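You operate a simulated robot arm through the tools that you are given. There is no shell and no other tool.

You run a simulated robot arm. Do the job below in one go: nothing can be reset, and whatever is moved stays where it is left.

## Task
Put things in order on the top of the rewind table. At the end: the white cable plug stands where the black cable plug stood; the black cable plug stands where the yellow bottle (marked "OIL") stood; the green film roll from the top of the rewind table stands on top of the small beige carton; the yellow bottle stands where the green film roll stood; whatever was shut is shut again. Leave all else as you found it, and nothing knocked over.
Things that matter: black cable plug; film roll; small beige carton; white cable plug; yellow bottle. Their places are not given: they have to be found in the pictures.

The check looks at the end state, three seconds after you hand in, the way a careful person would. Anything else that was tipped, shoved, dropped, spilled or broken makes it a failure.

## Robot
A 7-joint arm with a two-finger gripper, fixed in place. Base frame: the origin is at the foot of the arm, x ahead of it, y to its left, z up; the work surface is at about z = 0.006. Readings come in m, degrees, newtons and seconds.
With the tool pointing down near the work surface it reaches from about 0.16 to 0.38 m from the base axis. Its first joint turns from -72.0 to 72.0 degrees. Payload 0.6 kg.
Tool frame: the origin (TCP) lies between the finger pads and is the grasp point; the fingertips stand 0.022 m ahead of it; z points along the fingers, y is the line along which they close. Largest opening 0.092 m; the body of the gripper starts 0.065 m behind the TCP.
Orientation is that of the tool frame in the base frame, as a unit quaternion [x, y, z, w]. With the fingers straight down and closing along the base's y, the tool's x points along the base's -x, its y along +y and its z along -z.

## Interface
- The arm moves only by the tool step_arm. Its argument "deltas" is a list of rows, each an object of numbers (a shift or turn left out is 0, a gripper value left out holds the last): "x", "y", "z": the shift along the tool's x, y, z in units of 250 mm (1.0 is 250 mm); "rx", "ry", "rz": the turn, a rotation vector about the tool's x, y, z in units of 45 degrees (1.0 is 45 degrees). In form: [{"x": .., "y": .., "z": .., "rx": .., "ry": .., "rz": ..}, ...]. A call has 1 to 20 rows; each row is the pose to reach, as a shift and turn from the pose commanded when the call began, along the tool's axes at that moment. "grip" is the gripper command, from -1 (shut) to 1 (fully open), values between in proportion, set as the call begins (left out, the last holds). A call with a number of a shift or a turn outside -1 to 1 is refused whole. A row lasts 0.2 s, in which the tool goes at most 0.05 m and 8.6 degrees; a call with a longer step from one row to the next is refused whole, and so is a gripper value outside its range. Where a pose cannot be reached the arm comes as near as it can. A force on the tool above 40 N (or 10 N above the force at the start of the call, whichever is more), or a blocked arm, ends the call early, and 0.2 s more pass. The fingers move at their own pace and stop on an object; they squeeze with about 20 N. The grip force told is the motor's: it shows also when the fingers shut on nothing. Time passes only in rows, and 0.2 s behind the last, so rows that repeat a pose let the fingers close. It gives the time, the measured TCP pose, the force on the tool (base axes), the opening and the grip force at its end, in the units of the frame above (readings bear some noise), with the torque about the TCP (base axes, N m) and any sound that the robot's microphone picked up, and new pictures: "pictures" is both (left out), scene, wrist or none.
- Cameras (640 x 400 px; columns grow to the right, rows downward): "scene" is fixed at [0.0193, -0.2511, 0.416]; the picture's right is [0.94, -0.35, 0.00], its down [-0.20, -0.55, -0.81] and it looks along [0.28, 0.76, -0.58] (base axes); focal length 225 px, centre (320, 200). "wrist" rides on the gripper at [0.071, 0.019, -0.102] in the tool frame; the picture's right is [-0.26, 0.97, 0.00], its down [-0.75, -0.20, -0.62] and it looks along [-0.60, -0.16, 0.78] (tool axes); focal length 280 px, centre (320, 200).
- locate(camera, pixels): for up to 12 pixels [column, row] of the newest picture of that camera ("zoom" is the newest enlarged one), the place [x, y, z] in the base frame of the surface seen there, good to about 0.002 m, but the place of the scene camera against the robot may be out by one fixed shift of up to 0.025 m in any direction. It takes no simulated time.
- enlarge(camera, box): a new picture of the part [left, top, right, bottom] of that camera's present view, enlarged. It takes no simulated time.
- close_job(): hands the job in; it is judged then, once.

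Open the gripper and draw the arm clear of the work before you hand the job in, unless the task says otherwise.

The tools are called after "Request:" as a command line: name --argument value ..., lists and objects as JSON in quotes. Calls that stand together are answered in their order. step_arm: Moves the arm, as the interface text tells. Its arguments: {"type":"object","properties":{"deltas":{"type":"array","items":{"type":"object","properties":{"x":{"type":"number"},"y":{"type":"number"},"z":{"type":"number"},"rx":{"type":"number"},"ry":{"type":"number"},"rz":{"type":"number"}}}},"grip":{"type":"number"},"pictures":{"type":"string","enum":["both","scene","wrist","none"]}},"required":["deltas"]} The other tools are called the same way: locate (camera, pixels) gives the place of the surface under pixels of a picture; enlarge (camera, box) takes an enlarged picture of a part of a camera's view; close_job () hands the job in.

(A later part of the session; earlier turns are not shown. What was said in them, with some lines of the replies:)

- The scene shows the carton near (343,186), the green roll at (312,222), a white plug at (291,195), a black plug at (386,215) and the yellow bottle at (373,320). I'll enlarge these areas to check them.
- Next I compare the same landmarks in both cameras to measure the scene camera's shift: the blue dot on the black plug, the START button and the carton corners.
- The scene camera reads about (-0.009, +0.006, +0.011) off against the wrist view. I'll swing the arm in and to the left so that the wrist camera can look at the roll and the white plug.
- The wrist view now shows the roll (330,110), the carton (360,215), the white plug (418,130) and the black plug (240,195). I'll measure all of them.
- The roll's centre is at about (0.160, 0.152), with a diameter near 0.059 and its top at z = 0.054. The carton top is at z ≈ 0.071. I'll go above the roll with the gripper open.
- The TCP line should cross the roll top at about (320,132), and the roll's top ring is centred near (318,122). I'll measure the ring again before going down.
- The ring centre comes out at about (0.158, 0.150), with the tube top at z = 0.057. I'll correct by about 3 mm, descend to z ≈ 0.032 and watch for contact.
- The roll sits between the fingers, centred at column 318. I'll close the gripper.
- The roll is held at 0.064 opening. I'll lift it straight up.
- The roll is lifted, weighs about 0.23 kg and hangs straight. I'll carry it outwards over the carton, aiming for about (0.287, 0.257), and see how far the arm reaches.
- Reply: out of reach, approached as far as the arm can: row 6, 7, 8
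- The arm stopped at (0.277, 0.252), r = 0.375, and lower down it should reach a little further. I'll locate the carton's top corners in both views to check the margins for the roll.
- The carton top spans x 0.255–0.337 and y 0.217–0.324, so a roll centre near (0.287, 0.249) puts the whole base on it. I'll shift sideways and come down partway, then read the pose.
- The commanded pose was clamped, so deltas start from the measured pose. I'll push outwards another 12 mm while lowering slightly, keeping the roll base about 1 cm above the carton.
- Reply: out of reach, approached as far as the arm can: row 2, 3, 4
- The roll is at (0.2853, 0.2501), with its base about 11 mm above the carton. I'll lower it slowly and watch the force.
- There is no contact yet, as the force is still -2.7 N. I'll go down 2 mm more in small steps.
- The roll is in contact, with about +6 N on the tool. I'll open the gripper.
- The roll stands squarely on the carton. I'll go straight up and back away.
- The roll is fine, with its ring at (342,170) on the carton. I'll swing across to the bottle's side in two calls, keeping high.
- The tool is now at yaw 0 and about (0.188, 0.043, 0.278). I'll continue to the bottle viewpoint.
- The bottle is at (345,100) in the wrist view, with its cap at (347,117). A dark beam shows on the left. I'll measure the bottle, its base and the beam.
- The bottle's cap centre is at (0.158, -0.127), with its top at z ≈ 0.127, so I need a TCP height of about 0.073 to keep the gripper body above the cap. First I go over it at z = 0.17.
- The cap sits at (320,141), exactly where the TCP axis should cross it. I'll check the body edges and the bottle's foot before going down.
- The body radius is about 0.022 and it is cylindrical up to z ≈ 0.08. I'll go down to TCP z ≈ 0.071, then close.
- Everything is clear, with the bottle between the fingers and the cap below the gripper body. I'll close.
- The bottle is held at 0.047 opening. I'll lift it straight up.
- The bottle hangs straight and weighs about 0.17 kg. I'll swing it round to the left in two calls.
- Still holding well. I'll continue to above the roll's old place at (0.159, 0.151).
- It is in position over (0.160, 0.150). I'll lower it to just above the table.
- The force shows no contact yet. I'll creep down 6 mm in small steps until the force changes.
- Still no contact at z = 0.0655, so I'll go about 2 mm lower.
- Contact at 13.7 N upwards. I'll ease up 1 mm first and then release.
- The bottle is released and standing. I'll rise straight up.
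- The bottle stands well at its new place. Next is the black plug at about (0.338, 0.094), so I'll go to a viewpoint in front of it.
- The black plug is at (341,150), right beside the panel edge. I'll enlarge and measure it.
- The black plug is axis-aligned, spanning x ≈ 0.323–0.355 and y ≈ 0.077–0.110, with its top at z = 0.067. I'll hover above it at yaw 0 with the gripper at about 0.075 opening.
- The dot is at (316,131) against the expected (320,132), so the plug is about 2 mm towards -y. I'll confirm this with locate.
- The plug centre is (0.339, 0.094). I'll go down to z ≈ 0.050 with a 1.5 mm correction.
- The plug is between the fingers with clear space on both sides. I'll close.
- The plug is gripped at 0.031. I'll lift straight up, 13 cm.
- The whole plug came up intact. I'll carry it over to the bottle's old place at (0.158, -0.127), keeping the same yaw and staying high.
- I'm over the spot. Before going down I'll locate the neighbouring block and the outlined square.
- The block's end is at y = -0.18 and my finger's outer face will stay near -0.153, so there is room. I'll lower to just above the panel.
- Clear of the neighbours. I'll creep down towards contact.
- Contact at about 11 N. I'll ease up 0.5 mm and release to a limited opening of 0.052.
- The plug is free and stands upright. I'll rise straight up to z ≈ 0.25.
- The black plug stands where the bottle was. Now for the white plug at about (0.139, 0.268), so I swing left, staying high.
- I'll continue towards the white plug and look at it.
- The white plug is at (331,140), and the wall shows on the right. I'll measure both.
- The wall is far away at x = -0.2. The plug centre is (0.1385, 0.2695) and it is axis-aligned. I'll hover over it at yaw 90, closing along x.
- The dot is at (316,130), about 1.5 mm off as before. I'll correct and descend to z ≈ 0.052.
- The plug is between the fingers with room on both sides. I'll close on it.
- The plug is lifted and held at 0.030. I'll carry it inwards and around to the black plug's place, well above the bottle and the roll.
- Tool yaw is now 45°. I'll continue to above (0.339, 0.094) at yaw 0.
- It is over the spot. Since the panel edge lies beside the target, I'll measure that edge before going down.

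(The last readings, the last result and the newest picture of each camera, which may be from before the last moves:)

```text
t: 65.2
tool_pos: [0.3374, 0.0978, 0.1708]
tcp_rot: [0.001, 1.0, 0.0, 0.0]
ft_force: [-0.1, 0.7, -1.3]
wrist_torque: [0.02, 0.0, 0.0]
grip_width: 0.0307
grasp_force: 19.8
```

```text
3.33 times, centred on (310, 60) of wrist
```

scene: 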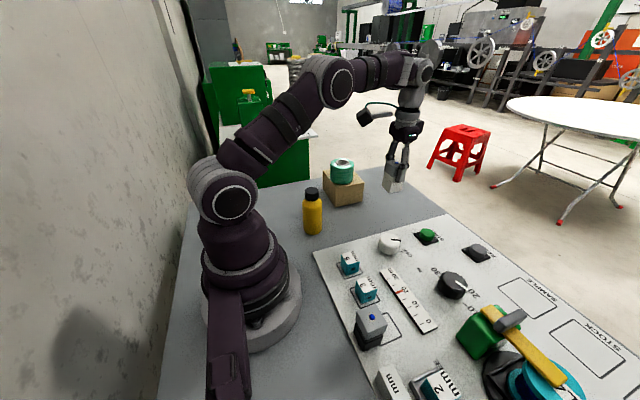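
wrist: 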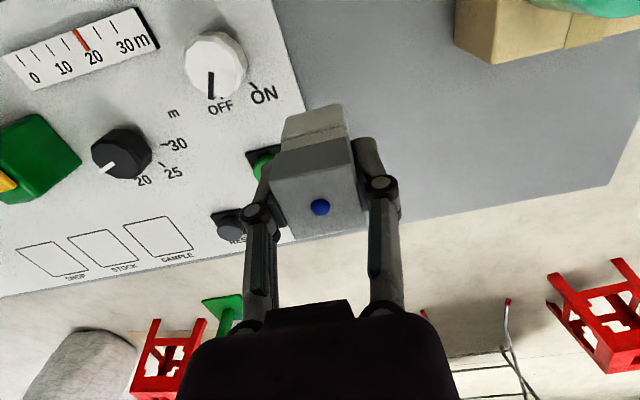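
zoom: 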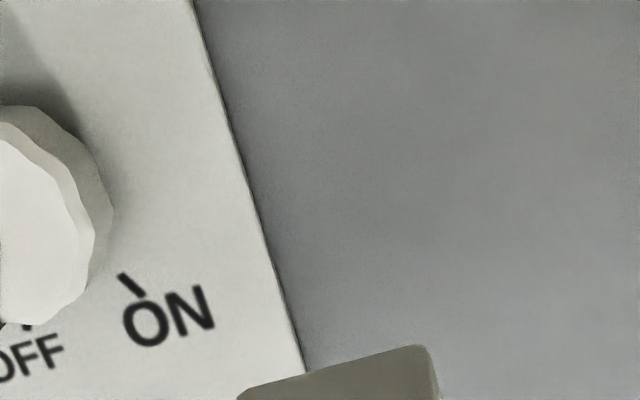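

The panel edge is at y ≈ 0.0755, so a plug centre at y ≈ 0.0945 clears it by about 3 mm. I'll correct and descend partway.

Request:
step_arm --deltas '[{"x": -0.004, "y": -0.01, "z": 0.05}, {"x": -0.004, "y": -0.01, "z": 0.15}, {"x": -0.004, "y": -0.01, "z": 0.26}, {"x": -0.004, "y": -0.01, "z": 0.35}, {"x": -0.004, "y": -0.01, "z": 0.4}, {"x": -0.004, "y": -0.01, "z": 0.4}]'

Request:
enlarge --camera "scene" --box '[340, 150, 460, 260]'

```text
t: 66.6
tool_pos: [0.3401, 0.093, 0.0725]
tcp_rot: [0.0, 1.0, 0.0, 0.0]
ft_force: [1.1, 0.7, -0.8]
wrist_torque: [0.02, 0.0, 0.01]
grip_width: 0.0305
grasp_force: 20.1
```

scene: 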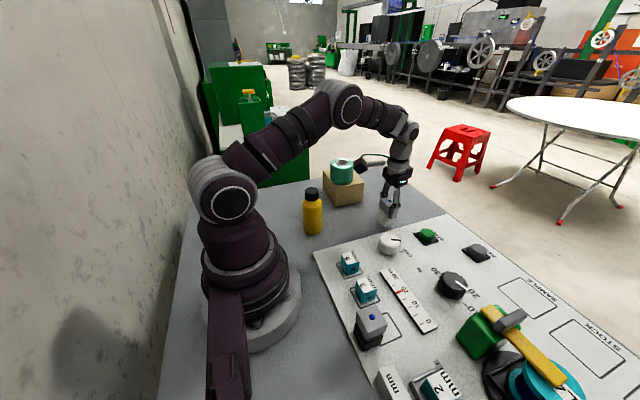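
wrist: 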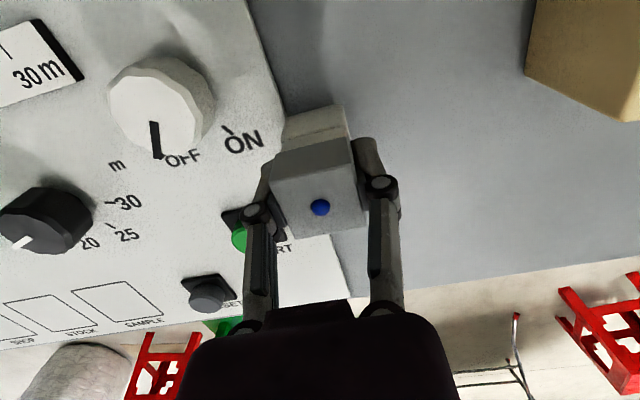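

```text
3.64 times, centred on (400, 205) of scene
```

zoom: 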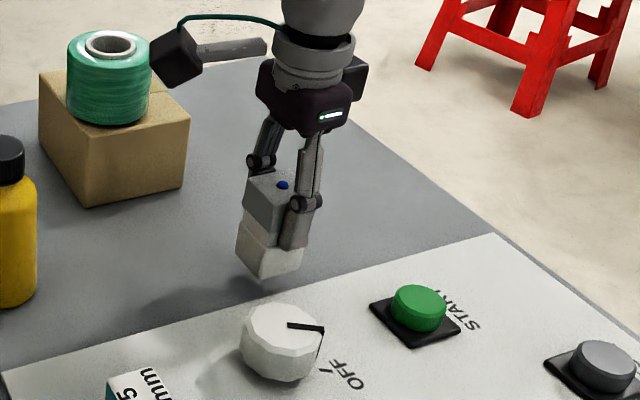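

The readings scatter by about 2 mm, so I check the held plug against the panel edge directly in the wrist picture.

Request:
locate --camera "wrist" --pixels '[[320, 207], [284, 122], [287, 122], [291, 125], [345, 110], [347, 115], [278, 80], [274, 80], [270, 80], [285, 108], [281, 108], [277, 108]]'

Request:
enlarge --camera "wrist" --box '[240, 60, 400, 240]'

```text
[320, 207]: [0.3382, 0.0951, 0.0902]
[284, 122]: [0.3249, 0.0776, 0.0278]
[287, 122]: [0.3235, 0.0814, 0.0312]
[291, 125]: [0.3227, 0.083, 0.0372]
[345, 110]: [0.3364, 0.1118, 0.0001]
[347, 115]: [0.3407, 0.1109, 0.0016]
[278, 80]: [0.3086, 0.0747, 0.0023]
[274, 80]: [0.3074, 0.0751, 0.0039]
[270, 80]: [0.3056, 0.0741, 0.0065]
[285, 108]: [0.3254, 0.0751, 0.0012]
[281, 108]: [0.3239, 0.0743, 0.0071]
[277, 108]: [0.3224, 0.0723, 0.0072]
```

```text
2.22 times, centred on (320, 150) of wrist
```

zoom: 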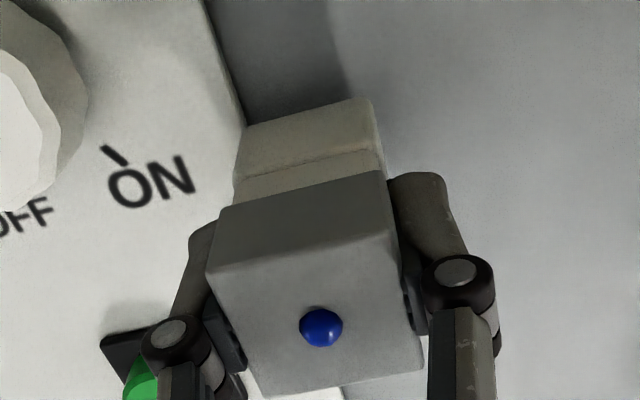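

The dot reads y ≈ 0.095 and the panel edge 0.075, so the base clears it by about 3–4 mm. I'll lower further and then creep.

Request:
step_arm --deltas '[{"z": 0.03}, {"z": 0.055}, {"z": 0.066}, {"z": 0.066}]' --pictures "wrist"

Request:
step_arm --deltas '[{"z": 0.004}, {"z": 0.008}, {"z": 0.01}, {"z": 0.01}]' --pictures "none"

```text
t: 67.6
tool_pos: [0.3393, 0.0929, 0.055]
tcp_rot: [0.0, 1.0, 0.001, -0.001]
ft_force: [-0.8, -0.5, -1.2]
wrist_torque: [0.02, 0.03, -0.01]
grip_width: 0.0307
grasp_force: 20.1
```

wrist: 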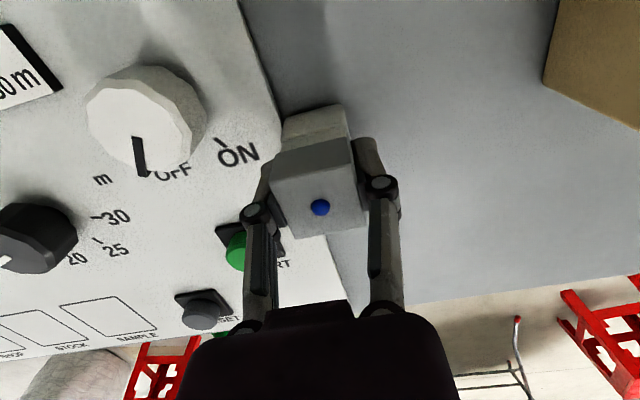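

```text
t: 68.6
tool_pos: [0.3397, 0.0929, 0.0529]
tcp_rot: [0.0, 1.0, 0.0, 0.0]
ft_force: [-2.4, -2.4, 8.6]
wrist_torque: [-0.05, 0.07, 0.0]
grip_width: 0.0305
grasp_force: 19.9
```

Contact at z ≈ 0.053, which is table height and not the panel. I'll ease up 0.5 mm and open.

Request:
step_arm --deltas '[{"z": -0.002}, {"z": -0.002}]' --pictures "none"

Request:
step_arm --deltas '[{"z": 0}, {"z": 0}, {"z": 0}, {"z": 0}, {"z": 0}]' --grip 0.5

Request:
enlarge --camera "scene" --box '[340, 150, 460, 260]'

```text
t: 69.2
tool_pos: [0.3392, 0.0951, 0.0526]
tcp_rot: [-0.001, 1.0, -0.001, 0.0]
ft_force: [-1.4, -0.1, -0.2]
wrist_torque: [-0.02, 0.04, -0.02]
grip_width: 0.0303
grasp_force: 20.5
```

```text
t: 70.4
tool_pos: [0.3384, 0.0943, 0.0541]
tcp_rot: [0.0, 1.0, 0.0, 0.0]
ft_force: [0.2, 0.6, -0.3]
wrist_torque: [0.0, -0.01, 0.0]
grip_width: 0.069
grasp_force: 0.0
```

scene: 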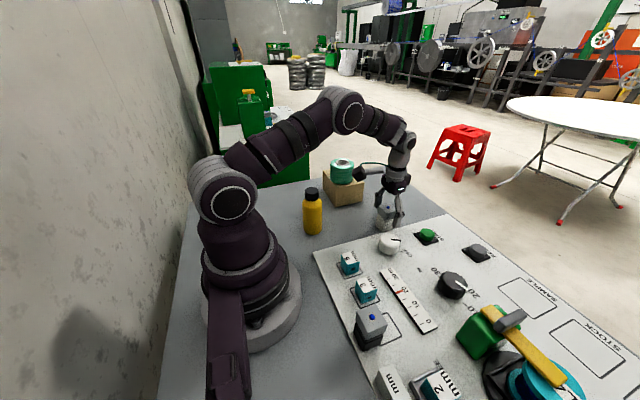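
wrist: 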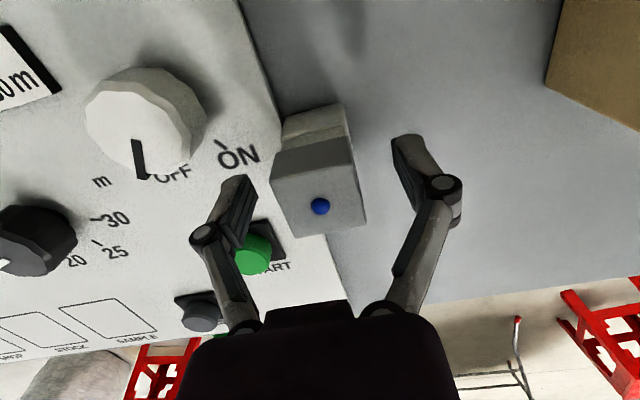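

```text
3.64 times, centred on (400, 205) of scene
```

zoom: 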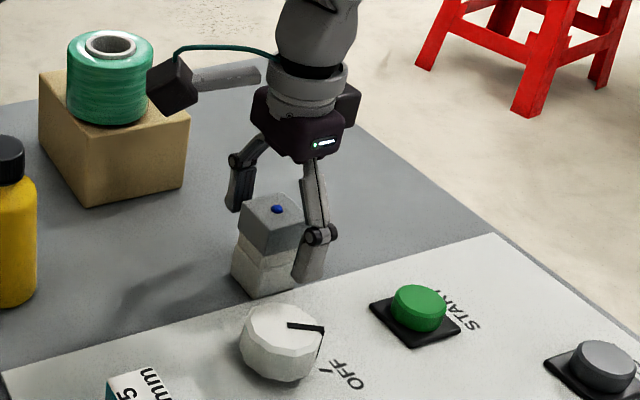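

The plug stands upright and free. I'll rise straight up, then draw the arm back to about its starting pose.

Request:
step_arm --deltas '[{"z": -0.05}, {"z": -0.15}, {"z": -0.3}, {"x": 0.05, "z": -0.42}, {"x": 0.15, "z": -0.55}, {"x": 0.27, "z": -0.68}, {"x": 0.38, "y": -0.06, "z": -0.8}, {"x": 0.4, "y": -0.12, "z": -0.88}, {"x": 0.4, "y": -0.12, "z": -0.88}]'

Request:
enlarge --camera "scene" --box '[260, 150, 420, 250]'

Request:
enlarge --camera "scene" --box '[320, 220, 640, 400]'

Request:
locate --camera "scene" --pixels '[[388, 207.5], [372, 317], [312, 192], [342, 162]]'

```text
t: 72.4
tool_pos: [0.2386, 0.0629, 0.2727]
tcp_rot: [0.0, 1.0, 0.0, 0.0]
ft_force: [-0.3, -0.1, 0.1]
wrist_torque: [0.02, 0.0, 0.05]
grip_width: 0.0691
grasp_force: 0.1
```

scene: 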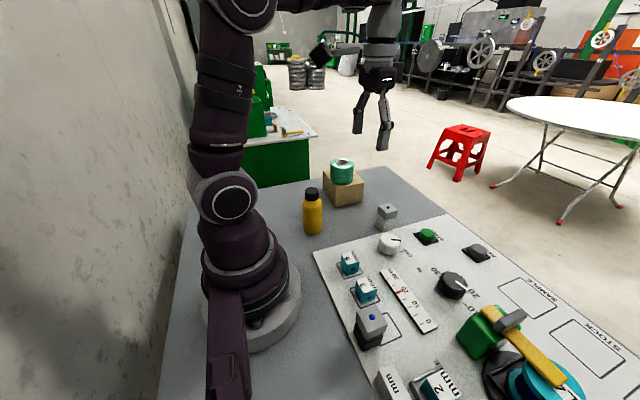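
wrist: 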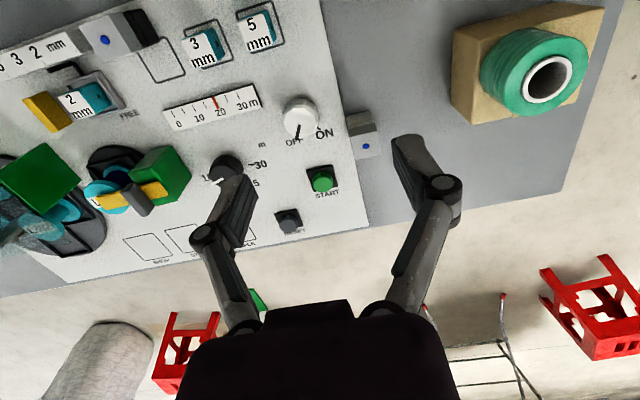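

```text
4.00 times, centred on (340, 200) of scene
```

zoom: 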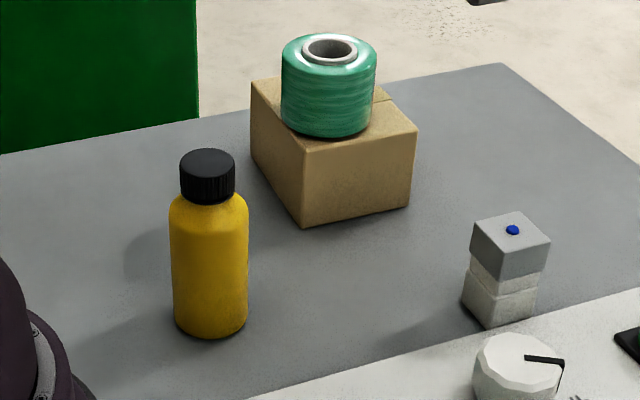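

```text
2.00 times, centred on (480, 310) of scene
```

zoom: 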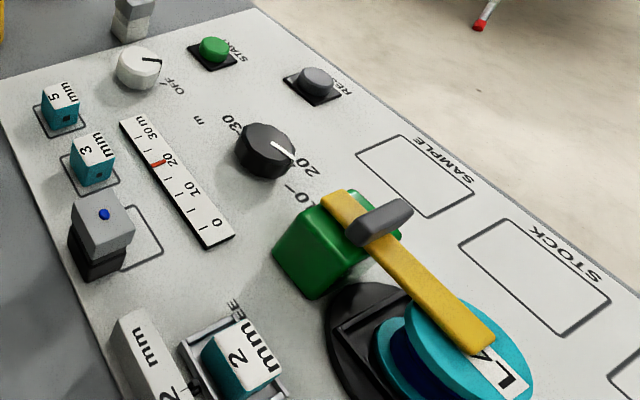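

```text
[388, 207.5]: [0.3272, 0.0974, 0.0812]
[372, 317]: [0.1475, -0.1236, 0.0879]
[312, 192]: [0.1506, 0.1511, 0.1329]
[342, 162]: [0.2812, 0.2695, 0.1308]
```

Everything matches: the white plug's dot is at the same pixel the black plug's was (388,207), the black plug is at the bottle's place, the bottle is at the roll's place and the roll is on the carton. The panel items haven't moved. I'll open the gripper fully and let things settle.

Request:
step_arm --deltas '[{"z": 0}, {"z": 0}, {"z": 0}]' --grip 1 --pictures "scene"

```text
t: 73.2
tool_pos: [0.2391, 0.0622, 0.2728]
tcp_rot: [0.001, 1.0, 0.001, 0.001]
ft_force: [-0.7, -0.1, -0.5]
wrist_torque: [0.03, 0.01, -0.01]
grip_width: 0.0918
grasp_force: 0.1
```

scene: 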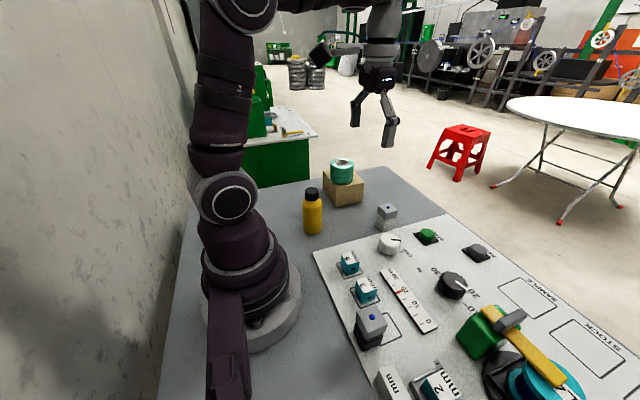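

The scene is steady, the gripper is open and the arm is clear of the work, so I'm handing the job in.

Request:
close_job

```text
The job is handed in.
```

I moved all four things to where you asked and handed the job in. In the last pictures everything was standing upright.

- **White cable plug:** it stands where the black plug stood. It looks the same in the scene picture as the black plug did there.
- **Black cable plug:** it stands where the yellow bottle stood, to within about 3 mm.
- **Yellow bottle:** it stands where the green film roll stood, to within a few millimetres.
- **Green film roll:** it stands on top of the small beige carton. It is a little towards the robot's side of the top, because the middle was just out of the arm's reach, but its base sits essentially all on the carton.

I turned the white plug, the bottle and the roll while moving them, so they may face a different way than before. I didn't open anything, so nothing needed shutting again. The rest of the panel looks unchanged.
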